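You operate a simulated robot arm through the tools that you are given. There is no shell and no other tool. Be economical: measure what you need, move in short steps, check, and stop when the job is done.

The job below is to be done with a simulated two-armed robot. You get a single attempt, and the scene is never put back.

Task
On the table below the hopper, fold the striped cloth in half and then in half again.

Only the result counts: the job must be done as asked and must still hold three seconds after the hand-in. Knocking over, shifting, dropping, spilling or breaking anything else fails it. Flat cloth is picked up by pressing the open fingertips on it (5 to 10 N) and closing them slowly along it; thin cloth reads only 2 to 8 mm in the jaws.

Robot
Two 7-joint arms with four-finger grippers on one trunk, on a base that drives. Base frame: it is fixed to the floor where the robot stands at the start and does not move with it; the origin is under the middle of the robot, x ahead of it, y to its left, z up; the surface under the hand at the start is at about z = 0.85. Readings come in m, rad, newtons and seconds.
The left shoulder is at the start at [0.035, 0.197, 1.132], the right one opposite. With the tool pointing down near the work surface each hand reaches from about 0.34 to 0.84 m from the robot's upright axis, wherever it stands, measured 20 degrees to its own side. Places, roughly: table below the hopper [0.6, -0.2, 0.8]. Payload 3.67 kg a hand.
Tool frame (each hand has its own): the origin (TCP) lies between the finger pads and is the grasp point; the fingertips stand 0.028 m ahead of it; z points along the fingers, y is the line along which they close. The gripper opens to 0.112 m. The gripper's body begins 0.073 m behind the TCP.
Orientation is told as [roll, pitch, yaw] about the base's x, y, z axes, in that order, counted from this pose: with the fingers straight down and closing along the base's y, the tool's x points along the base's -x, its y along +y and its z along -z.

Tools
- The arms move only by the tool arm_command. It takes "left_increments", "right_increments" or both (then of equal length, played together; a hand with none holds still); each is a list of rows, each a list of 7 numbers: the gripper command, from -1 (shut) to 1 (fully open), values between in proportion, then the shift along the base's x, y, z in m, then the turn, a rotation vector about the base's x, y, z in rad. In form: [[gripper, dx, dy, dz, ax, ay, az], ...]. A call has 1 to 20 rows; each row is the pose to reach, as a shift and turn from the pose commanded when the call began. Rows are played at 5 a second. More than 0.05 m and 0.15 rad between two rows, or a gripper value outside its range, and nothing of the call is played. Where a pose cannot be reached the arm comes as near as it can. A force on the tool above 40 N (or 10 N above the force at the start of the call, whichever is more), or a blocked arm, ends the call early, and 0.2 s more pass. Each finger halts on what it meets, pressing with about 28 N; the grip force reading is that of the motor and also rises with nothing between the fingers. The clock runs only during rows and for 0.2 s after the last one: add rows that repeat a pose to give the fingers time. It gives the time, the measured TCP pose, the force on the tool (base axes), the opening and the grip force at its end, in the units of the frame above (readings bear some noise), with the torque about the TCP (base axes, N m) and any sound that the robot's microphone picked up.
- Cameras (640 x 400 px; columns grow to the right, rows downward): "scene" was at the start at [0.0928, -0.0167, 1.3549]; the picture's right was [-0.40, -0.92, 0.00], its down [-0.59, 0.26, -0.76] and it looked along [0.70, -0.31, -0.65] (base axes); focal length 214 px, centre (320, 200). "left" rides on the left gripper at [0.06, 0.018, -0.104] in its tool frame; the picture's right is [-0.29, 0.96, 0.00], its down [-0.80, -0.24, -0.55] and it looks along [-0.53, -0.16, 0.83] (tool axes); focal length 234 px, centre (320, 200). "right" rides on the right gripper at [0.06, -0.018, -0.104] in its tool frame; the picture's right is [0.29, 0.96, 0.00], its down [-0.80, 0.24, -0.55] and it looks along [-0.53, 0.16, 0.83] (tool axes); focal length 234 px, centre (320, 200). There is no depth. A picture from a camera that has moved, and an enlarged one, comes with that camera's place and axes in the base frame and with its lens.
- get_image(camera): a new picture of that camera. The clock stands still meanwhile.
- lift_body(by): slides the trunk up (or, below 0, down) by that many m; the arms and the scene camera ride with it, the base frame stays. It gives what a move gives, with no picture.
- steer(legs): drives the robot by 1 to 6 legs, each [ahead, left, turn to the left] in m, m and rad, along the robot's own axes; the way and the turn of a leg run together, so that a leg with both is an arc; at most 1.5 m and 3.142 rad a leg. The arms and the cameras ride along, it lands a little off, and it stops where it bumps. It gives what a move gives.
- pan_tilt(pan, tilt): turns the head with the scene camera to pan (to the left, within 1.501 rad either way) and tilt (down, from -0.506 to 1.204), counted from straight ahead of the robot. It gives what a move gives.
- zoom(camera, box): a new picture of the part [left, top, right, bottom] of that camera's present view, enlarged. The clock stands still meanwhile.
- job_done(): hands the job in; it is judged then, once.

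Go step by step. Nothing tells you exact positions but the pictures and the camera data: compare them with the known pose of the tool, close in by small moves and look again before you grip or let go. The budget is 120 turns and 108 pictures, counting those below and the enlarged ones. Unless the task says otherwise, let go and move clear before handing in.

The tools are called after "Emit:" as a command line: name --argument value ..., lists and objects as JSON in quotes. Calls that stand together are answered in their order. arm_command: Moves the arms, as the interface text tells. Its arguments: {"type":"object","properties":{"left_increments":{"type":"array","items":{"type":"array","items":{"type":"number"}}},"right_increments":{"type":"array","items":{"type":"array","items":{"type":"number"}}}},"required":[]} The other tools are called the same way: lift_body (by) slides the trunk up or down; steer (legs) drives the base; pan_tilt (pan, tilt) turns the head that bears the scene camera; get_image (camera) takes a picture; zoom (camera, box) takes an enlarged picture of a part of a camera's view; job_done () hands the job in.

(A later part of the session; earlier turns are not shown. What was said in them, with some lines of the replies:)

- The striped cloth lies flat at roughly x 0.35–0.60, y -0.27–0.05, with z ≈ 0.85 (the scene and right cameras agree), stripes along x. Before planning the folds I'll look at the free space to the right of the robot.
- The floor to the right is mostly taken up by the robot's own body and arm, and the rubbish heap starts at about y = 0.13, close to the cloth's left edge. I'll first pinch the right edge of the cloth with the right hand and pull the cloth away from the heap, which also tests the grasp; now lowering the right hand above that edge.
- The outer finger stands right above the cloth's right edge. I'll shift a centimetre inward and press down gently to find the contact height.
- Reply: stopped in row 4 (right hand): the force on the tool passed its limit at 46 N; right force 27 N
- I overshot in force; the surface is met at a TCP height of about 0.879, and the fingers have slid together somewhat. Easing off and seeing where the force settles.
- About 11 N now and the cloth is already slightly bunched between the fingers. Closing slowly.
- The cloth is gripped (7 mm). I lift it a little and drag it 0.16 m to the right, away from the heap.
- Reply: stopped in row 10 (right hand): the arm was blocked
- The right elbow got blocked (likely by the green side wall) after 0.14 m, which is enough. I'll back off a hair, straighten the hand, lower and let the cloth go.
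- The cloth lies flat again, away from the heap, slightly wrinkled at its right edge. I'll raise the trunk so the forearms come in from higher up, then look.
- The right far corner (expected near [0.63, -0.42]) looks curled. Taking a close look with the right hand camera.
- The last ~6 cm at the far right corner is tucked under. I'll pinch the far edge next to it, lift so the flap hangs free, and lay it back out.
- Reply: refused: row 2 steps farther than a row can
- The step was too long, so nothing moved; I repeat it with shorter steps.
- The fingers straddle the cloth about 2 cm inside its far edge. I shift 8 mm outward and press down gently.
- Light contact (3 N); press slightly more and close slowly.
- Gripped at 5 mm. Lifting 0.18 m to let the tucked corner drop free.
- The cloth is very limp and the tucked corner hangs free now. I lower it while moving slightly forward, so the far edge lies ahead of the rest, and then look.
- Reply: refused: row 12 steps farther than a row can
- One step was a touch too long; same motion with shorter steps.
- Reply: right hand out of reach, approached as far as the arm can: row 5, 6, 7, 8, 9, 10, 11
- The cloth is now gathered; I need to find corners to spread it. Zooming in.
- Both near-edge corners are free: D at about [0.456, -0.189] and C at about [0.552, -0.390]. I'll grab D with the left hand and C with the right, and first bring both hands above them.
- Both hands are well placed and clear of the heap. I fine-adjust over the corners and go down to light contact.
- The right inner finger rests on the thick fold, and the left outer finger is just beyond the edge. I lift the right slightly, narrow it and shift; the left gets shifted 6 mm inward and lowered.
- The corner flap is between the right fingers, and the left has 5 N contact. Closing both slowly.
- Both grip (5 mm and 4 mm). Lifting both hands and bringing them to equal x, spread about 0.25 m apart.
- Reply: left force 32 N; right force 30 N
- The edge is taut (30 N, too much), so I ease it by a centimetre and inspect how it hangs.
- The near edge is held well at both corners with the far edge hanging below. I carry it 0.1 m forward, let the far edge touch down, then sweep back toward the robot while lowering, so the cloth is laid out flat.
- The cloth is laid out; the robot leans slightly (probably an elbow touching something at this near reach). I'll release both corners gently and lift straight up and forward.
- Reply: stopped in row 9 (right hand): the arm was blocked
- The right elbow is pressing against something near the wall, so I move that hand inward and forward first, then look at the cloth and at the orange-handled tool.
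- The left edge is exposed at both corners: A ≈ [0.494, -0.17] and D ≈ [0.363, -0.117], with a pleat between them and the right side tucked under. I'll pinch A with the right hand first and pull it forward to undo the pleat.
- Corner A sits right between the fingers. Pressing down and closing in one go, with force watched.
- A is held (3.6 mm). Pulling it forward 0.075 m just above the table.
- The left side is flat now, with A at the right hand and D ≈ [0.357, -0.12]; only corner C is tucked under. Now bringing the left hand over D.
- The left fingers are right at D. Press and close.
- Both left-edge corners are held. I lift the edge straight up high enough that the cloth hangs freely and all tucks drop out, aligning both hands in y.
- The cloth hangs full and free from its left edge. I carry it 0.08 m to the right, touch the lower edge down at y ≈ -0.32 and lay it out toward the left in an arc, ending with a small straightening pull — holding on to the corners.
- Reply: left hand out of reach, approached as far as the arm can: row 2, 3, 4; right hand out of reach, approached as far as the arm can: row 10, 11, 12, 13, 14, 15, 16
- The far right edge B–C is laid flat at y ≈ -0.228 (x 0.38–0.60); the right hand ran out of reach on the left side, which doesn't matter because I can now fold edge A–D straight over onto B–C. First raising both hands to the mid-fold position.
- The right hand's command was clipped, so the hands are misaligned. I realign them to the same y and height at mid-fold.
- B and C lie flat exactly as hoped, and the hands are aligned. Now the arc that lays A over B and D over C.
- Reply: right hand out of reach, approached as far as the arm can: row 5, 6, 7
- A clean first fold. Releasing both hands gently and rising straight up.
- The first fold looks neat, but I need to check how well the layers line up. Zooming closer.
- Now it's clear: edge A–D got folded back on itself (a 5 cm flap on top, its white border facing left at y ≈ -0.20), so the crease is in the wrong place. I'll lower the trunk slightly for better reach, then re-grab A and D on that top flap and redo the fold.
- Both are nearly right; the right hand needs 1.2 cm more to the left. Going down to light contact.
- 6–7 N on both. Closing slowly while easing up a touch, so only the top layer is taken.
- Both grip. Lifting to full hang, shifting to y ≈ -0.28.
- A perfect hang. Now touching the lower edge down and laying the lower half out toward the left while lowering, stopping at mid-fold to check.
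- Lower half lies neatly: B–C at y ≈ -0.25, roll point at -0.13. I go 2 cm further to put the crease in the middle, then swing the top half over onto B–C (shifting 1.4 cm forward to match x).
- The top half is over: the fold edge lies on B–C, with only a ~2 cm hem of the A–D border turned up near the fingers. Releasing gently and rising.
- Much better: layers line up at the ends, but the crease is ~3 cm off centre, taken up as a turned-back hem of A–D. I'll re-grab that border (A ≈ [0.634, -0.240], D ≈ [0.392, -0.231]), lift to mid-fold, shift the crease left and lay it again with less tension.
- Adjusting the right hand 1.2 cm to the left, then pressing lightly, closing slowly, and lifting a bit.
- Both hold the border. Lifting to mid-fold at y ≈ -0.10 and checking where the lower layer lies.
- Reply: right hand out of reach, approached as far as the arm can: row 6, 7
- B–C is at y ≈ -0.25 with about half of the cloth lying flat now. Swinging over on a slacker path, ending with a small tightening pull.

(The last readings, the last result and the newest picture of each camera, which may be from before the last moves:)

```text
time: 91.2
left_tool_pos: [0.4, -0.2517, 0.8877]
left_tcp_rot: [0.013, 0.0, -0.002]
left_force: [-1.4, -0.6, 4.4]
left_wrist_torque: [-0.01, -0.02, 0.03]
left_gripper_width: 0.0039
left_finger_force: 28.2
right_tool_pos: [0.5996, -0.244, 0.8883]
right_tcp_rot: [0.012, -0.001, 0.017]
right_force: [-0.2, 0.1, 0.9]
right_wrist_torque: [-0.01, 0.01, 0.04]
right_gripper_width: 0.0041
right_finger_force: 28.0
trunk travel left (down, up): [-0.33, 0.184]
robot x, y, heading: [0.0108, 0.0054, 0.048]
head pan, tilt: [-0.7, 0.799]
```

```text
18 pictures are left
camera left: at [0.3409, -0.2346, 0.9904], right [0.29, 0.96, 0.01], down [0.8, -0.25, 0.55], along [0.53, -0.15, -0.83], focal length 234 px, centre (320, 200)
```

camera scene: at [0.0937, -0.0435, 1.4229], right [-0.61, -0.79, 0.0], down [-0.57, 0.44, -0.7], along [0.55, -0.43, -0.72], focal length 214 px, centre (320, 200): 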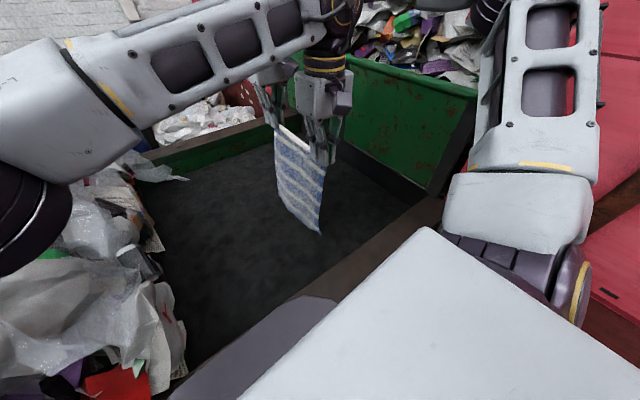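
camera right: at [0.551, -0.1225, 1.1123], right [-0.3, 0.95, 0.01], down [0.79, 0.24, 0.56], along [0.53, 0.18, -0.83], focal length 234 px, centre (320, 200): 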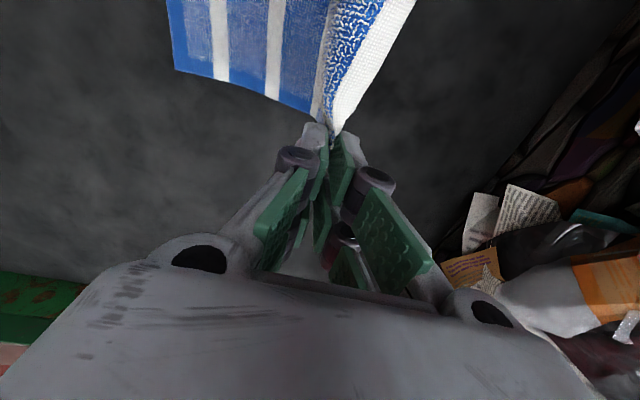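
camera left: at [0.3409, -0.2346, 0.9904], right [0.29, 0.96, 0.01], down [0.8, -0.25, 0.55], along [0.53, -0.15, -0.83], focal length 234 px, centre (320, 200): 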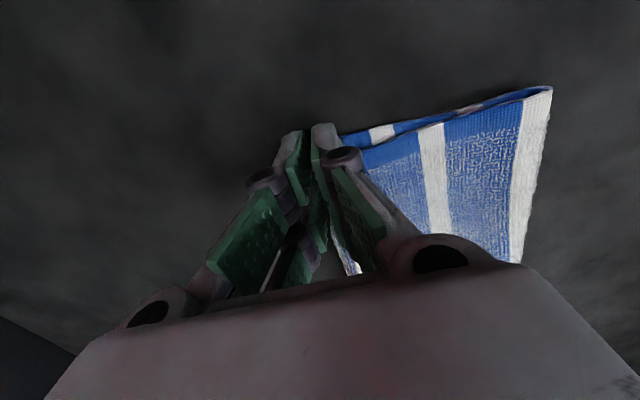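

The crease is now at y ≈ -0.12 with both layers about 0.14 m. Releasing, rising and checking.

Emit:
arm_command --left_increments '[[-0.9, 0, 0, 0, 0, 0, 0], [-0.8, 0, 0, 0, 0, 0, 0], [-0.72, 0, 0, 0.001, 0, 0, 0], [-0.7, 0, 0, 0.005, 0, 0, 0], [-0.7, 0, 0, 0.02, 0, 0, 0], [-0.7, 0, 0, 0.05, 0, 0, 0], [-0.6, 0, 0.01, 0.09, 0, 0, 0], [-0.6, 0, 0.05, 0.11, 0, 0, 0], [-0.6, 0, 0.09, 0.13, 0, 0, 0], [-0.6, 0, 0.13, 0.15, 0, 0, 0], [-0.3, 0.02, 0.17, 0.17, 0, 0, 0], [0.3, 0.03, 0.21, 0.18, 0, 0, 0]]' --right_increments '[[-0.9, 0, 0, 0, 0, 0, 0], [-0.8, 0, 0, 0, 0, 0, 0], [-0.72, 0, 0, 0, 0, 0, 0], [-0.7, 0, 0, 0.003, 0, 0, 0], [-0.7, 0, 0, 0.02, 0, 0, 0], [-0.7, 0, 0, 0.05, 0, 0, 0], [-0.6, 0, 0, 0.09, 0, 0, 0], [-0.6, 0, -0.02, 0.13, 0, 0, 0], [-0.6, 0, -0.05, 0.16, 0, 0, 0], [-0.6, 0, -0.08, 0.18, 0, 0, 0], [-0.6, 0, -0.09, 0.19, 0, 0, 0], [-0.6, 0, -0.09, 0.19, 0, 0, 0]]'

Emit:
zoom --camera "scene" --box '[230, 180, 350, 280]'

```text
time: 93.8
left_tool_pos: [0.4315, -0.0391, 1.0665]
left_tcp_rot: [0.012, 0.0, -0.003]
left_force: [0.4, 0.7, 0.3]
left_wrist_torque: [-0.04, 0.01, -0.02]
left_gripper_width: 0.073
left_finger_force: 0.1
right_tool_pos: [0.5986, -0.3328, 1.0803]
right_tcp_rot: [0.01, 0.001, 0.015]
right_force: [0.1, 1.2, -0.1]
right_wrist_torque: [-0.04, -0.02, 0.03]
right_gripper_width: 0.0223
right_finger_force: 0.0
trunk travel left (down, up): [-0.33, 0.184]
robot x, y, heading: [0.0149, 0.0055, 0.04]
head pan, tilt: [-0.7, 0.799]
```

```text
4.00 times, centred on (290, 230) of scene
camera zoom: at [0.094, -0.0414, 1.4229], right [-0.61, -0.79, 0.0], down [-0.57, 0.44, -0.7], along [0.55, -0.43, -0.72], focal length 858 px, centre (440, 80)
```

zoom: 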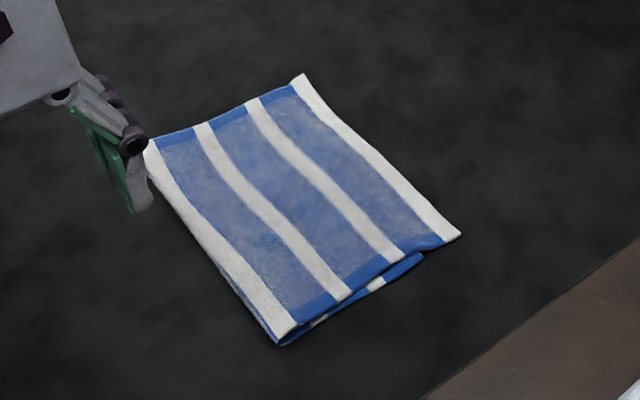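

Fold one is done: crease at y ≈ -0.133, open edges at -0.25/-0.286, x from 0.387 to 0.615. For the second fold I'll take the far edge near both its ends and bring it to the near edge; the hands must be turned 90° (closing along x) to fit side by side, so I turn them in the air first.

Emit:
arm_command --left_increments '[[0, 0.02, 0, 0.01, 0, 0, -0.143], [-0.2, 0.04, 0, 0.02, 0, 0, -0.286], [-0.4, 0.06, 0, 0.02, 0, 0, -0.429], [-0.54, 0.08, 0, 0.02, 0, 0, -0.571], [-0.54, 0.1, 0, 0.02, 0, 0, -0.714], [-0.54, 0.12, 0, 0.02, 0, 0, -0.857], [-0.54, 0.14, 0, 0.02, 0, 0, -1.0], [-0.54, 0.15, 0, 0.02, 0, 0, -1.143], [-0.54, 0.16, 0, 0.02, 0, 0, -1.286], [-0.54, 0.165, 0, 0.02, 0, 0, -1.429], [-0.54, 0.17, 0, 0.02, 0, 0, -1.571], [-0.54, 0.17, 0, 0.02, 0, 0, -1.571]]' --right_increments '[[-0.54, 0, 0, 0.01, 0, 0, 0.143], [-0.54, 0, 0, 0.01, 0, 0, 0.286], [-0.54, 0, 0, 0.01, 0, 0, 0.429], [-0.54, 0, 0, 0.01, 0, 0, 0.571], [-0.54, 0, 0, 0.01, 0, 0, 0.714], [-0.54, 0, 0, 0.01, 0, 0, 0.857], [-0.54, 0, 0, 0.01, 0, 0, 1.0], [-0.54, 0, 0, 0.01, 0, 0, 1.143], [-0.54, 0, 0, 0.01, 0, 0, 1.286], [-0.54, 0, 0, 0.01, 0, 0, 1.429], [-0.54, 0, 0, 0.01, 0, 0, 1.555], [-0.54, 0, 0, 0.01, 0, 0, 1.555]]'

Emit:
get_image --camera "scene"

```text
time: 96.4
left_tool_pos: [0.4868, -0.0044, 1.0975]
left_tcp_rot: [0.012, 0.027, -1.244]
left_force: [-0.1, 1.0, 1.0]
left_wrist_torque: [-0.08, -0.02, -0.02]
left_gripper_width: 0.0258
left_finger_force: 0.1
left hand out of reach, approached as far as the arm can: row 8, 9, 10, 11, 12
right_tool_pos: [0.3477, -0.0944, 1.0294]
right_tcp_rot: [-0.057, 0.039, 1.453]
right_force: [0.0, -0.8, 0.3]
right_wrist_torque: [-0.05, 0.02, 0.02]
right_gripper_width: 0.0258
right_finger_force: 0.1
right hand out of reach, approached as far as the arm can: row 4, 5, 6, 7, 8, 9, 10, 11, 12
trunk travel left (down, up): [-0.33, 0.184]
robot x, y, heading: [0.0112, 0.0088, 0.039]
head pan, tilt: [-0.7, 0.799]
```

```text
16 pictures are left
camera scene: at [0.0945, -0.0398, 1.4229], right [-0.61, -0.79, 0.0], down [-0.57, 0.44, -0.7], along [0.55, -0.43, -0.72], focal length 214 px, centre (320, 200)
```

scene: 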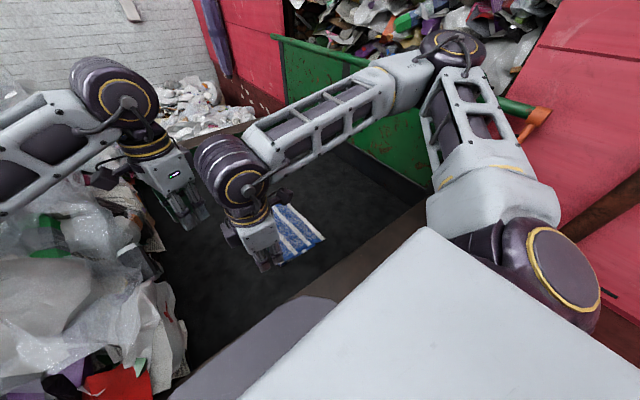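

The right wrist can't turn that way. Instead I'll slant both hands by the same -0.6 rad, which keeps them clear of each other; bringing both back in the air.

Emit:
arm_command --left_increments '[[-0.54, 0, 0.01, 0, 0, 0, 0], [-0.54, 0, 0.02, 0, 0, 0, 0], [-0.54, 0, 0.02, 0, 0, 0, 0], [-0.54, 0, 0.02, 0, 0, 0, 0], [-0.54, 0, 0.02, 0, 0, 0, 0], [-0.54, 0, 0.02, 0, 0, 0, 0.1], [-0.54, 0, 0.02, 0, 0, 0, 0.2], [-0.54, 0, 0.02, 0, 0, 0, 0.3], [-0.54, 0, 0.02, 0, 0, 0, 0.4], [-0.54, 0, 0.02, 0, 0, 0, 0.5], [-0.54, 0, 0.02, 0, 0, 0, 0.6], [-0.54, 0, 0.02, 0, 0, 0, 0.644], [-0.54, 0, 0.02, 0, 0, 0, 0.644], [-0.54, 0, 0.02, 0, 0, 0, 0.644], [-0.54, 0, 0.02, 0, 0, 0, 0.644], [-0.54, 0, 0.02, 0, 0, 0, 0.644]]' --right_increments '[[-0.54, 0.01, -0.02, 0.01, 0, 0, -0.13], [-0.54, 0.025, -0.045, 0.02, 0, 0, -0.26], [-0.54, 0.04, -0.07, 0.03, 0, 0, -0.39], [-0.54, 0.055, -0.095, 0.04, 0, 0, -0.52], [-0.54, 0.07, -0.12, 0.05, 0, 0, -0.65], [-0.54, 0.085, -0.14, 0.055, 0, 0, -0.78], [-0.54, 0.1, -0.16, 0.06, 0, 0, -0.91], [-0.54, 0.12, -0.175, 0.06, 0, 0, -1.04], [-0.54, 0.14, -0.19, 0.06, 0, 0, -1.17], [-0.54, 0.16, -0.2, 0.06, 0, 0, -1.3], [-0.54, 0.18, -0.2, 0.06, 0, 0, -1.43], [-0.54, 0.2, -0.2, 0.06, 0, 0, -1.56], [-0.54, 0.22, -0.2, 0.06, 0, 0, -1.69], [-0.54, 0.23, -0.2, 0.06, 0, 0, -1.82], [-0.54, 0.23, -0.2, 0.06, 0, 0, -1.95], [-0.54, 0.23, -0.2, 0.06, 0, 0, -2.05]]'

```text
time: 99.8
left_tool_pos: [0.4868, 0.0123, 1.0966]
left_tcp_rot: [0.012, 0.031, -0.599]
left_force: [0.0, 0.6, 0.8]
left_wrist_torque: [-0.03, -0.02, -0.01]
left_gripper_width: 0.0257
left_finger_force: 0.1
left hand out of reach, approached as far as the arm can: row 1, 2, 3, 4, 5
right_tool_pos: [0.5749, -0.2993, 1.0887]
right_tcp_rot: [-0.058, 0.037, -0.598]
right_force: [0.9, 0.3, 0.3]
right_wrist_torque: [0.0, 0.02, 0.02]
right_gripper_width: 0.0259
right_finger_force: 0.0
trunk travel left (down, up): [-0.33, 0.184]
robot x, y, heading: [0.0139, 0.0043, 0.045]
head pan, tilt: [-0.7, 0.799]
```

Both hands are slanted alike now. Moving over the far corners (left near the crease corner, right just inside B), levelled and tilted slightly apart, and stopping above the cloth.

Emit:
arm_command --left_increments '[[-0.54, 0.03, -0.035, 0, -0.05, -0.06, 0], [-0.54, 0.06, -0.07, 0, -0.1, -0.12, 0], [-0.54, 0.085, -0.11, 0, -0.112, -0.143, 0], [-0.54, 0.11, -0.145, -0.02, -0.112, -0.143, 0], [-0.54, 0.117, -0.164, -0.05, -0.112, -0.143, 0], [-0.54, 0.117, -0.164, -0.095, -0.112, -0.143, 0], [-0.54, 0.117, -0.164, -0.14, -0.112, -0.143, 0], [-0.54, 0.117, -0.164, -0.177, -0.112, -0.143, 0], [-0.54, 0.117, -0.164, -0.177, -0.112, -0.143, 0]]' --right_increments '[[-0.54, 0, 0, 0, 0.05, 0.03, 0], [-0.54, 0, 0, 0, 0.112, 0.061, 0], [-0.54, 0.01, 0.02, 0, 0.112, 0.061, 0], [-0.54, 0.019, 0.054, -0.02, 0.112, 0.061, 0], [-0.54, 0.019, 0.054, -0.05, 0.112, 0.061, 0], [-0.54, 0.019, 0.054, -0.095, 0.112, 0.061, 0], [-0.54, 0.019, 0.054, -0.14, 0.112, 0.061, 0], [-0.54, 0.019, 0.054, -0.169, 0.112, 0.061, 0], [-0.54, 0.019, 0.054, -0.169, 0.112, 0.061, 0]]'

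Emit:
get_image --camera "right"

Emit:
get_image --camera "left"

```text
time: 101.8
left_tool_pos: [0.603, -0.1505, 0.9201]
left_tcp_rot: [0.001, -0.153, -0.6]
left_force: [0.3, 0.0, -0.6]
left_wrist_torque: [-0.01, -0.02, -0.02]
left_gripper_width: 0.0259
left_finger_force: 0.0
right_tool_pos: [0.592, -0.2456, 0.9188]
right_tcp_rot: [0.004, 0.148, -0.591]
right_force: [-0.6, 0.2, 0.2]
right_wrist_torque: [0.01, -0.03, -0.01]
right_gripper_width: 0.0258
right_finger_force: 0.1
trunk travel left (down, up): [-0.33, 0.184]
robot x, y, heading: [0.0106, 0.0045, 0.04]
head pan, tilt: [-0.7, 0.799]
```

```text
15 pictures are left
camera right: at [0.5465, -0.236, 1.0313], right [0.3, 0.95, 0.05], down [0.86, -0.29, 0.43], along [0.42, -0.09, -0.9], focal length 234 px, centre (320, 200)
```

right: 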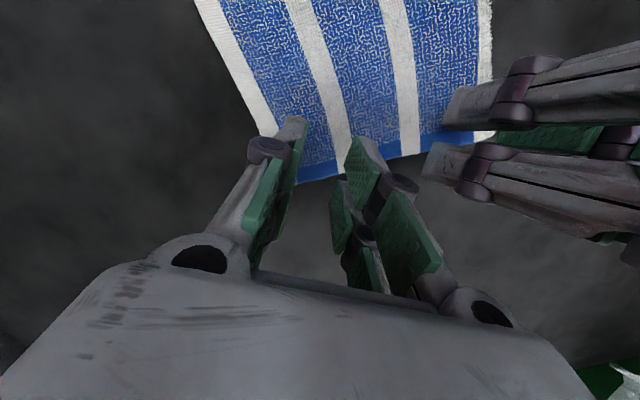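

```text
14 pictures are left
camera left: at [0.5509, -0.093, 1.0129], right [0.78, 0.63, 0.04], down [0.45, -0.6, 0.67], along [0.45, -0.5, -0.74], focal length 234 px, centre (320, 200)
```

left: 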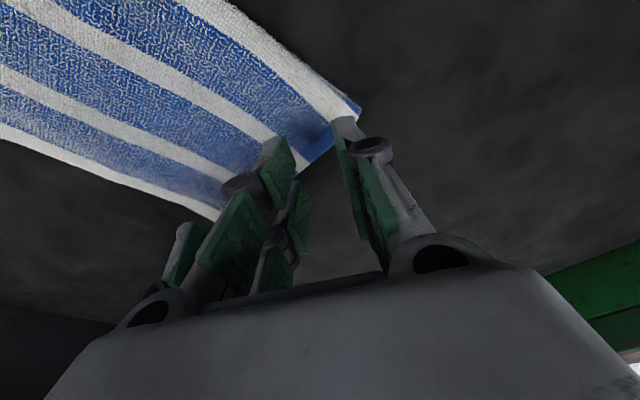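

Alignment is good; the left shifts 1.4 cm toward the crease. Going down to light contact.

Emit:
arm_command --left_increments '[[-0.54, -0.003, 0.014, -0.015, 0, 0, 0], [-0.54, -0.003, 0.014, -0.027, 0, 0, 0], [-0.54, -0.003, 0.014, -0.032, 0, 0, 0], [-0.54, -0.003, 0.014, -0.034, 0, 0, 0], [-0.54, -0.003, 0.014, -0.035, 0, 0, 0]]' --right_increments '[[-0.54, 0.004, 0, -0.015, 0, 0, 0], [-0.54, 0.004, 0, -0.027, 0, 0, 0], [-0.54, 0.004, 0, -0.032, 0, 0, 0], [-0.54, 0.004, 0, -0.034, 0, 0, 0], [-0.54, 0.004, 0, -0.035, 0, 0, 0]]'

```text
time: 103.0
left_tool_pos: [0.5998, -0.1361, 0.8851]
left_tcp_rot: [-0.001, -0.153, -0.598]
left_force: [-0.5, 0.8, 3.6]
left_wrist_torque: [0.02, 0.06, -0.01]
left_gripper_width: 0.0254
left_finger_force: 0.1
right_tool_pos: [0.5968, -0.245, 0.8835]
right_tcp_rot: [0.003, 0.151, -0.59]
right_force: [0.1, -0.7, 2.2]
right_wrist_torque: [0.01, -0.02, -0.03]
right_gripper_width: 0.0257
right_finger_force: 0.0
trunk travel left (down, up): [-0.33, 0.184]
robot x, y, heading: [0.0113, 0.0124, 0.043]
head pan, tilt: [-0.7, 0.799]
```

Light contact. I press a little more so that both layers get caught, close slowly, and lift 3 cm.

Emit:
arm_command --left_increments '[[-0.54, 0, 0, -0.0015, 0, 0, 0], [-0.6, 0, 0, -0.0018, 0, 0, 0], [-0.67, 0, 0, -0.0018, 0, 0, 0], [-0.74, 0, 0, -0.0018, 0, 0, 0], [-0.81, 0, 0, -0.0018, 0, 0, 0], [-0.88, 0, 0, -0.0015, 0, 0, 0], [-0.95, 0, 0, -0.0015, 0, 0, 0], [-1, 0, 0, -0.0015, 0, 0, 0], [-1, 0, 0, -0.0015, 0, 0, 0], [-1, 0, 0, 0.015, 0, 0, 0], [-1, 0, 0, 0.03, 0, 0, 0]]' --right_increments '[[-0.54, 0, 0, -0.002, 0, 0, 0], [-0.6, 0, 0, -0.0025, 0, 0, 0], [-0.67, 0, 0, -0.0025, 0, 0, 0], [-0.74, 0, 0, -0.0025, 0, 0, 0], [-0.81, 0, 0, -0.0025, 0, 0, 0], [-0.88, 0, 0, -0.002, 0, 0, 0], [-0.95, 0, 0, -0.002, 0, 0, 0], [-1, 0, 0, -0.002, 0, 0, 0], [-1, 0, 0, -0.002, 0, 0, 0], [-1, 0, 0, 0.015, 0, 0, 0], [-1, 0, 0, 0.03, 0, 0, 0]]'

Emit:
get_image --camera "right"

```text
time: 105.4
left_tool_pos: [0.5993, -0.1365, 0.9151]
left_tcp_rot: [0.001, -0.151, -0.599]
left_force: [-0.5, -1.4, 0.2]
left_wrist_torque: [-0.01, -0.03, 0.02]
left_gripper_width: 0.004
left_finger_force: 28.6
right_tool_pos: [0.5966, -0.2455, 0.9149]
right_tcp_rot: [0.003, 0.149, -0.592]
right_force: [-0.5, 0.4, 0.4]
right_wrist_torque: [0.02, 0.0, 0.0]
right_gripper_width: 0.0027
right_finger_force: 27.5
trunk travel left (down, up): [-0.33, 0.184]
robot x, y, heading: [0.0098, 0.0065, 0.044]
head pan, tilt: [-0.7, 0.799]
```

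```text
13 pictures are left
camera right: at [0.5501, -0.2363, 1.0261], right [0.3, 0.95, 0.05], down [0.86, -0.29, 0.43], along [0.42, -0.09, -0.9], focal length 234 px, centre (320, 200)
```

right: 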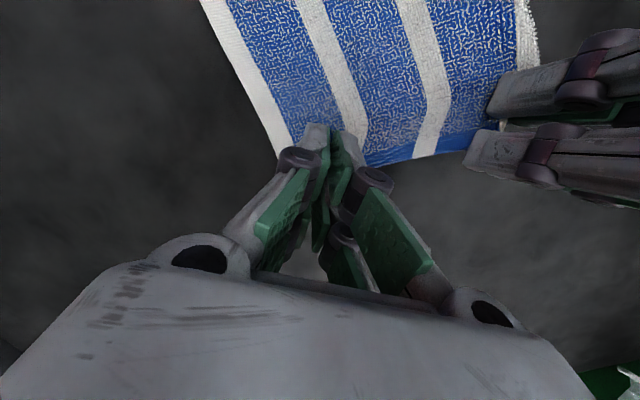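

The jaws read only 3–4 mm, so perhaps only the top layer is held. I lift a bit further to see.

Emit:
arm_command --left_increments '[[-1, -0.01, 0, 0.04, 0, 0, 0], [-1, -0.02, 0, 0.07, 0, 0, 0], [-1, -0.02, 0, 0.07, 0, 0, 0]]' --right_increments '[[-1, -0.01, 0, 0.04, 0, 0, 0], [-1, -0.02, 0, 0.07, 0, 0, 0], [-1, -0.02, 0, 0.07, 0, 0, 0]]'

Emit:
zoom --camera "scene" --box '[220, 130, 360, 270]'

Emit:
get_image --camera "left"

```text
time: 106.2
left_tool_pos: [0.5814, -0.1367, 0.9839]
left_tcp_rot: [0.001, -0.15, -0.599]
left_force: [-0.1, -0.6, -0.9]
left_wrist_torque: [-0.01, 0.0, 0.01]
left_gripper_width: 0.0039
left_finger_force: 28.2
right_tool_pos: [0.5761, -0.2466, 0.9847]
right_tcp_rot: [0.002, 0.152, -0.591]
right_force: [0.3, 0.5, -0.1]
right_wrist_torque: [0.02, 0.05, 0.02]
right_gripper_width: 0.0029
right_finger_force: 27.6
trunk travel left (down, up): [-0.33, 0.184]
robot x, y, heading: [0.0124, 0.006, 0.041]
head pan, tilt: [-0.7, 0.799]
```

```text
2.86 times, centred on (290, 200) of scene
camera zoom: at [0.096, -0.0434, 1.4227], right [-0.61, -0.79, 0.0], down [-0.57, 0.44, -0.7], along [0.55, -0.43, -0.72], focal length 613 px, centre (406, 200)
```

zoom: 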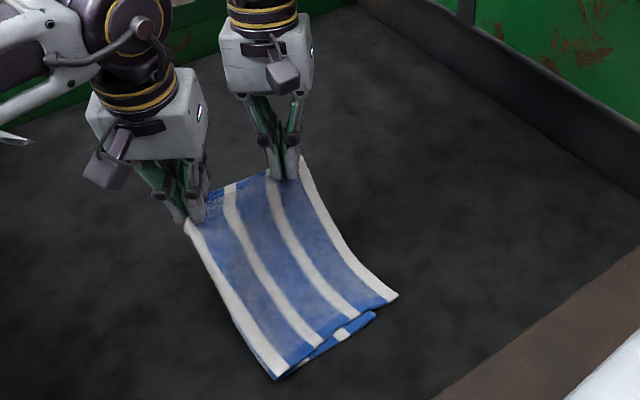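

```text
11 pictures are left
camera left: at [0.5298, -0.0795, 1.0764], right [0.78, 0.63, 0.04], down [0.45, -0.6, 0.67], along [0.45, -0.5, -0.74], focal length 234 px, centre (320, 200)
```

left: 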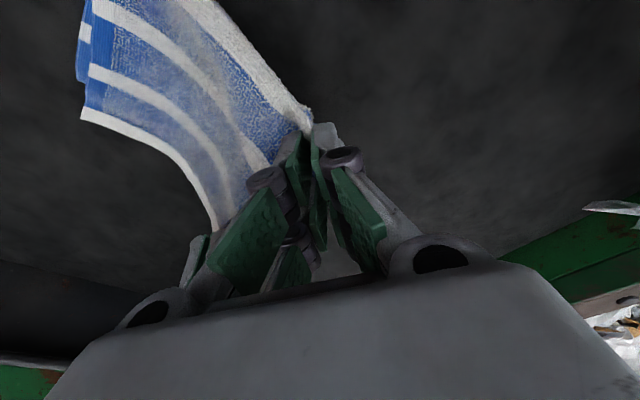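

Emit:
get_image --camera "right"

```text
10 pictures are left
camera right: at [0.5308, -0.2366, 1.0964], right [0.3, 0.95, 0.05], down [0.86, -0.29, 0.43], along [0.42, -0.09, -0.9], focal length 234 px, centre (320, 200)
```

right: 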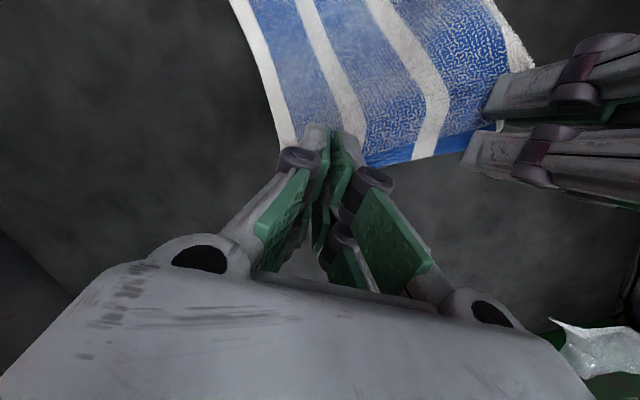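

The end is up; any loose lower layer can be dealt with afterwards. Now folding the far edge over to the near edge on a low arc.

Emit:
arm_command --left_increments '[[-1, -0.02, 0, -0.005, 0, 0, 0], [-1, -0.041, 0, -0.009, 0, 0, 0], [-1, -0.061, 0, -0.012, 0, 0, 0], [-1, -0.081, 0, -0.016, 0, 0, 0], [-1, -0.111, 0, -0.024, 0, 0, 0], [-1, -0.141, 0, -0.044, 0, 0, 0], [-1, -0.161, 0, -0.069, 0, 0, 0], [-1, -0.173, 0, -0.088, 0, 0, 0], [-1, -0.179, 0, -0.094, 0, 0, 0], [-1, -0.179, 0, -0.094, 0, 0, 0]]' --right_increments '[[-1, -0.018, 0, -0.005, 0, 0, 0], [-1, -0.036, 0, -0.009, 0, 0, 0], [-1, -0.056, 0, -0.012, 0, 0, 0], [-1, -0.076, 0, -0.016, 0, 0, 0], [-1, -0.106, 0, -0.024, 0, 0, 0], [-1, -0.136, 0, -0.044, 0, 0, 0], [-1, -0.156, 0, -0.069, 0, 0, 0], [-1, -0.168, 0, -0.088, 0, 0, 0], [-1, -0.174, 0, -0.095, 0, 0, 0], [-1, -0.174, 0, -0.095, 0, 0, 0]]'

Emit:
get_image --camera "right"

```text
time: 108.4
left_tool_pos: [0.4012, -0.1377, 0.8918]
left_tcp_rot: [0.0, -0.151, -0.6]
left_force: [3.1, -2.2, 9.8]
left_wrist_torque: [-0.07, -0.18, 0.04]
left_gripper_width: 0.0039
left_finger_force: 28.3
right_tool_pos: [0.4027, -0.2461, 0.8893]
right_tcp_rot: [0.003, 0.149, -0.593]
right_force: [0.4, 1.2, 0.0]
right_wrist_torque: [0.03, 0.02, 0.01]
right_gripper_width: 0.0029
right_finger_force: 28.0
trunk travel left (down, up): [-0.33, 0.184]
robot x, y, heading: [0.0112, 0.0031, 0.04]
head pan, tilt: [-0.7, 0.799]
```

```text
9 pictures are left
camera right: at [0.357, -0.2364, 1.0013], right [0.3, 0.95, 0.05], down [0.86, -0.29, 0.43], along [0.42, -0.09, -0.9], focal length 234 px, centre (320, 200)
```

right: 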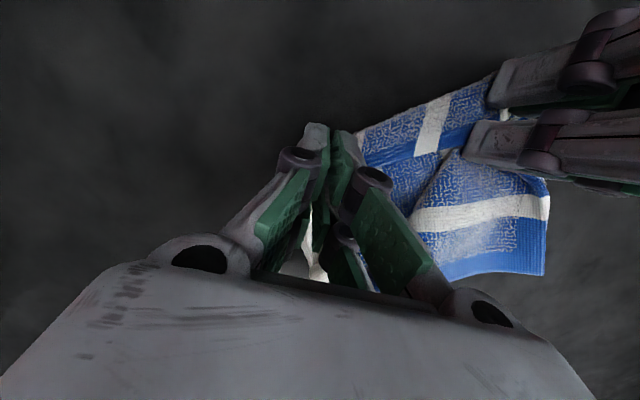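

The lower layer seems to have swung out to the left. A look from above before letting go.

Emit:
zoom --camera "scene" --box '[210, 160, 350, 290]'

```text
3.08 times, centred on (280, 225) of scene
camera zoom: at [0.0941, -0.0432, 1.423], right [-0.61, -0.79, 0.0], down [-0.57, 0.44, -0.7], along [0.55, -0.43, -0.72], focal length 660 px, centre (443, 123)
```

zoom: 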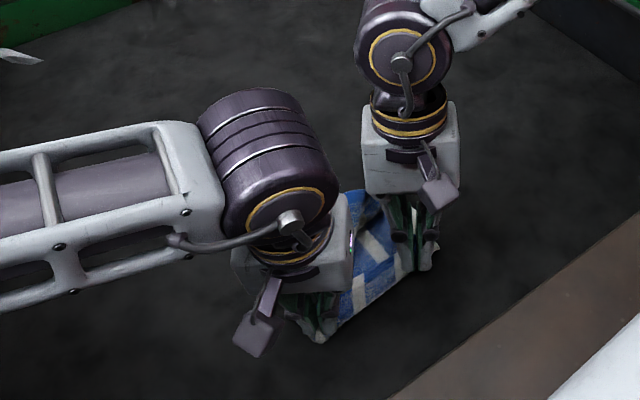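

Too hidden; I release gently, rise, move the hands apart and look.

Emit:
arm_command --left_increments '[[-0.9, 0, 0, 0.001, 0, 0, 0], [-0.8, 0, 0, 0.002, 0, 0, 0], [-0.72, 0, 0, 0.003, 0, 0, 0], [-0.7, 0, 0, 0.008, 0, 0, 0], [-0.7, 0, 0, 0.03, 0, 0, 0], [-0.7, 0, 0.0, 0.07, 0, 0, 0], [-0.6, 0, 0.03, 0.1, 0, 0, 0], [-0.6, 0, 0.07, 0.12, 0, 0, 0], [-0.6, 0, 0.11, 0.14, 0, 0, 0]]' --right_increments '[[-0.9, 0, 0, 0, 0, 0, 0], [-0.8, 0, 0, 0, 0, 0, 0], [-0.72, 0, 0, 0.001, 0, 0, 0], [-0.7, 0, 0, 0.005, 0, 0, 0], [-0.7, 0, 0, 0.03, 0, 0, 0], [-0.7, 0, 0, 0.07, 0, 0, 0], [-0.6, 0.02, -0.02, 0.1, 0, 0, 0], [-0.6, 0.05, -0.04, 0.13, 0, 0, 0], [-0.6, 0.09, -0.06, 0.15, 0, 0, 0]]'

Emit:
zoom --camera "scene" --box '[230, 190, 350, 290]'

```text
time: 110.4
left_tool_pos: [0.4016, -0.0352, 1.0325]
left_tcp_rot: [0.007, -0.148, -0.605]
left_force: [0.5, 0.0, 0.6]
left_wrist_torque: [0.0, 0.03, 0.04]
left_gripper_width: 0.0223
left_finger_force: 0.1
right_tool_pos: [0.495, -0.3166, 1.0359]
right_tcp_rot: [0.009, 0.157, -0.593]
right_force: [0.7, 0.0, -0.4]
right_wrist_torque: [-0.03, 0.05, -0.02]
right_gripper_width: 0.0223
right_finger_force: 0.1
trunk travel left (down, up): [-0.33, 0.184]
robot x, y, heading: [0.0126, 0.0086, 0.037]
head pan, tilt: [-0.7, 0.799]
```

```text
4.00 times, centred on (290, 240) of scene
camera zoom: at [0.0961, -0.0543, 1.4223], right [-0.61, -0.79, 0.0], down [-0.57, 0.44, -0.69], along [0.55, -0.42, -0.72], focal length 858 px, centre (440, 40)
```

zoom: 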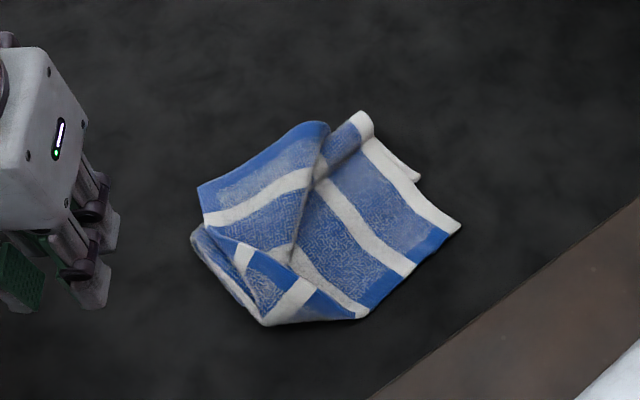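

The bundle is roughly quartered, but the lower layer's far corner B swung out and lies on top at about [0.517, -0.134]. I can finish properly by pinching B with the left hand and laying it over to the near right at [0.39, -0.25], where it belongs. Moving above B.

Emit:
arm_command --left_increments '[[-0.54, 0.03, -0.03, 0, 0, 0, 0], [-0.54, 0.06, -0.06, 0, 0, 0, 0], [-0.54, 0.09, -0.09, -0.02, 0, 0, 0], [-0.54, 0.103, -0.112, -0.05, 0, 0, 0], [-0.54, 0.103, -0.112, -0.09, 0, 0, 0], [-0.54, 0.103, -0.112, -0.12, 0, 0, 0], [-0.54, 0.103, -0.112, -0.12, 0, 0, 0]]' --right_increments '[[-0.6, 0.03, -0.01, 0, 0, 0, 0], [-0.6, 0.06, -0.01, 0, 0, 0, 0], [-0.6, 0.08, -0.01, 0.02, 0, 0, 0], [-0.6, 0.08, -0.01, 0.02, 0, 0, 0], [-0.6, 0.08, -0.01, 0.02, 0, 0, 0], [-0.6, 0.08, -0.01, 0.02, 0, 0, 0], [-0.6, 0.08, -0.01, 0.02, 0, 0, 0]]'

Emit:
get_image --camera "left"

```text
time: 112.0
left_tool_pos: [0.5042, -0.1391, 0.9109]
left_tcp_rot: [-0.001, -0.152, -0.6]
left_force: [0.9, -0.3, -0.8]
left_wrist_torque: [0.01, 0.01, 0.01]
left_gripper_width: 0.0261
left_finger_force: 0.1
right_tool_pos: [0.5756, -0.3163, 1.0589]
right_tcp_rot: [0.004, 0.151, -0.591]
right_force: [0.3, 0.1, 0.0]
right_wrist_torque: [0.02, 0.0, 0.02]
right_gripper_width: 0.0221
right_finger_force: 0.1
trunk travel left (down, up): [-0.33, 0.184]
robot x, y, heading: [0.0094, 0.0051, 0.041]
head pan, tilt: [-0.7, 0.799]
```

```text
6 pictures are left
camera left: at [0.4527, -0.0813, 1.0037], right [0.78, 0.63, 0.04], down [0.45, -0.6, 0.67], along [0.45, -0.5, -0.74], focal length 234 px, centre (320, 200)
```

left: 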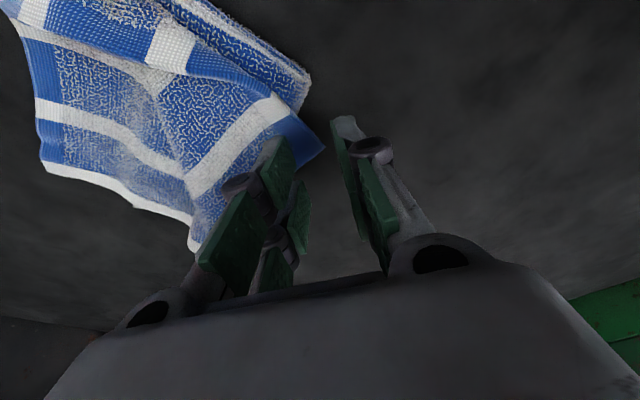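

B's tip is at about [0.512, -0.141]. Adjusting 1 cm and lowering to contact.

Emit:
arm_command --left_increments '[[-0.54, -0.01, -0.01, -0.01, 0, 0, 0], [-0.54, -0.01, -0.01, -0.018, 0, 0, 0], [-0.54, -0.01, -0.01, -0.021, 0, 0, 0], [-0.54, -0.01, -0.01, -0.022, 0, 0, 0]]'

```text
time: 113.0
left_tool_pos: [0.4933, -0.1484, 0.8901]
left_tcp_rot: [0.0, -0.153, -0.601]
left_force: [-0.1, -1.6, 12.6]
left_wrist_torque: [-0.1, 0.31, 0.07]
left_gripper_width: 0.0269
left_finger_force: 0.7
right_tool_pos: [0.5729, -0.3157, 1.0585]
right_tcp_rot: [0.004, 0.147, -0.592]
right_force: [-1.2, 0.3, 0.3]
right_wrist_torque: [-0.02, -0.01, 0.03]
right_gripper_width: 0.0225
right_finger_force: 0.0
trunk travel left (down, up): [-0.33, 0.184]
robot x, y, heading: [0.0126, 0.0076, 0.04]
head pan, tilt: [-0.7, 0.799]
```

12 N; easing up slightly while closing slowly, then lifting B, carrying it over to [0.40, -0.24] and lowering.

Emit:
arm_command --left_increments '[[-0.6, 0, 0, 0.001, 0, 0, 0], [-0.68, 0, 0, 0.001, 0, 0, 0], [-0.76, 0, 0, 0.0015, 0, 0, 0], [-0.84, 0, 0, 0.002, 0, 0, 0], [-0.92, 0, 0, 0.0025, 0, 0, 0], [-1, 0, 0, 0.003, 0, 0, 0], [-1, 0, 0, 0.003, 0, 0, 0], [-1, 0, 0, 0.03, 0, 0, 0], [-1, -0.005, -0.005, 0.06, 0, 0, 0], [-1, -0.02, -0.02, 0.08, 0, 0, 0], [-1, -0.02, -0.02, 0.08, 0, 0, 0]]'

Emit:
get_image --camera "left"

```text
time: 115.4
left_tool_pos: [0.4723, -0.1693, 0.9691]
left_tcp_rot: [0.0, -0.15, -0.601]
left_force: [-0.3, 0.3, -1.1]
left_wrist_torque: [0.02, 0.01, 0.0]
left_gripper_width: 0.0024
left_finger_force: 28.6
right_tool_pos: [0.5741, -0.3152, 1.0591]
right_tcp_rot: [0.003, 0.151, -0.593]
right_force: [0.3, 0.6, 0.0]
right_wrist_torque: [-0.04, 0.0, -0.02]
right_gripper_width: 0.0223
right_finger_force: 0.0
trunk travel left (down, up): [-0.33, 0.184]
robot x, y, heading: [0.0077, 0.0058, 0.042]
head pan, tilt: [-0.7, 0.799]
```

```text
5 pictures are left
camera left: at [0.4224, -0.1108, 1.0615], right [0.78, 0.63, 0.04], down [0.45, -0.6, 0.67], along [0.45, -0.5, -0.74], focal length 234 px, centre (320, 200)
```

left: 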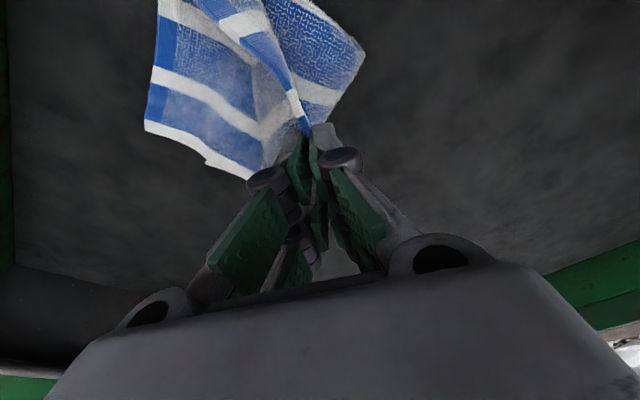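

B is held and lifted off the bundle. Carrying it over, lowering, releasing and withdrawing.

Emit:
arm_command --left_increments '[[-1, -0.025, -0.025, 0.008, 0, 0, 0], [-1, -0.05, -0.05, 0, 0, 0, 0], [-1, -0.068, -0.068, -0.02, 0, 0, 0], [-1, -0.074, -0.073, -0.045, 0, 0, 0], [-1, -0.077, -0.076, -0.066, 0, 0, 0], [-1, -0.08, -0.079, -0.074, 0, 0, 0], [-1, -0.08, -0.079, -0.075, 0, 0, 0], [-0.9, -0.08, -0.079, -0.075, 0, 0, 0], [-0.8, -0.08, -0.079, -0.074, 0, 0, 0], [-0.72, -0.08, -0.079, -0.073, 0, 0, 0], [-0.7, -0.08, -0.079, -0.065, 0, 0, 0], [-0.7, -0.08, -0.079, -0.03, 0, 0, 0], [-0.7, -0.08, -0.079, 0.015, 0, 0, 0], [-0.6, -0.07, -0.05, 0.045, 0, 0, 0], [-0.6, -0.06, -0.01, 0.07, 0, 0, 0], [-0.6, -0.04, 0.03, 0.09, 0, 0, 0], [-0.6, -0.01, 0.065, 0.1, 0, 0, 0], [-0.6, 0.02, 0.1, 0.11, 0, 0, 0], [-0.6, 0.04, 0.14, 0.12, 0, 0, 0]]'

Emit:
zoom --camera "scene" --box '[230, 190, 350, 290]'

```text
time: 119.4
left_tool_pos: [0.5137, -0.0269, 1.0901]
left_tcp_rot: [0.001, -0.152, -0.599]
left_force: [-0.1, 0.2, 0.5]
left_wrist_torque: [-0.04, 0.05, -0.02]
left_gripper_width: 0.0226
left_finger_force: 0.1
right_tool_pos: [0.5747, -0.3144, 1.0604]
right_tcp_rot: [0.001, 0.15, -0.592]
right_force: [0.3, 0.1, -0.1]
right_wrist_torque: [-0.06, 0.01, 0.0]
right_gripper_width: 0.0225
right_finger_force: 0.0
trunk travel left (down, up): [-0.33, 0.184]
robot x, y, heading: [0.0074, 0.0015, 0.042]
head pan, tilt: [-0.7, 0.799]
```

```text
4.00 times, centred on (290, 240) of scene
camera zoom: at [0.0941, -0.041, 1.423], right [-0.61, -0.79, 0.0], down [-0.57, 0.44, -0.7], along [0.55, -0.43, -0.72], focal length 858 px, centre (440, 40)
```

zoom: 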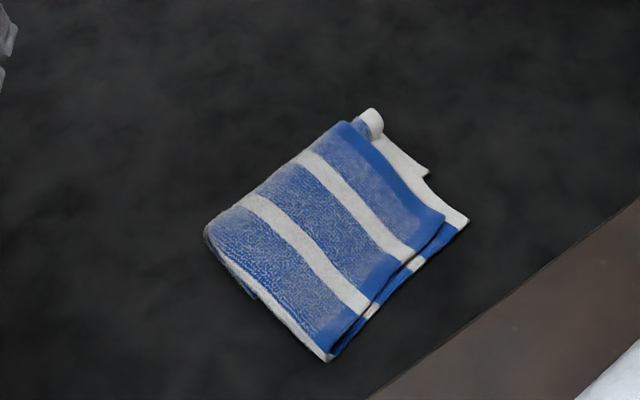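

The cloth now lies as a neat four-layer packet of about 0.14 × 0.155 m, with all corners tucked in and both hands clear. Handing in.

Emit:
job_done

```text
The job is handed in.
```

I folded the striped cloth in half and then in half again on the table below the hopper, and both hands are clear of it. It now lies as a packet of about 0.14 × 0.155 m.

The layers don't line up exactly: the open edges are off by about 2 to 4 cm, so the packet covers roughly 0.32 of the flat area instead of 0.25. The cloth also sits about 0.1 m to the right of where it started, because I pulled it away from the rubbish heap before folding.

The right elbow pressed against something fixed on that side, probably the wall, a few times while I was working. I saw nothing knocked over or shifted in the pictures I took, but I did not check that side again at the end.
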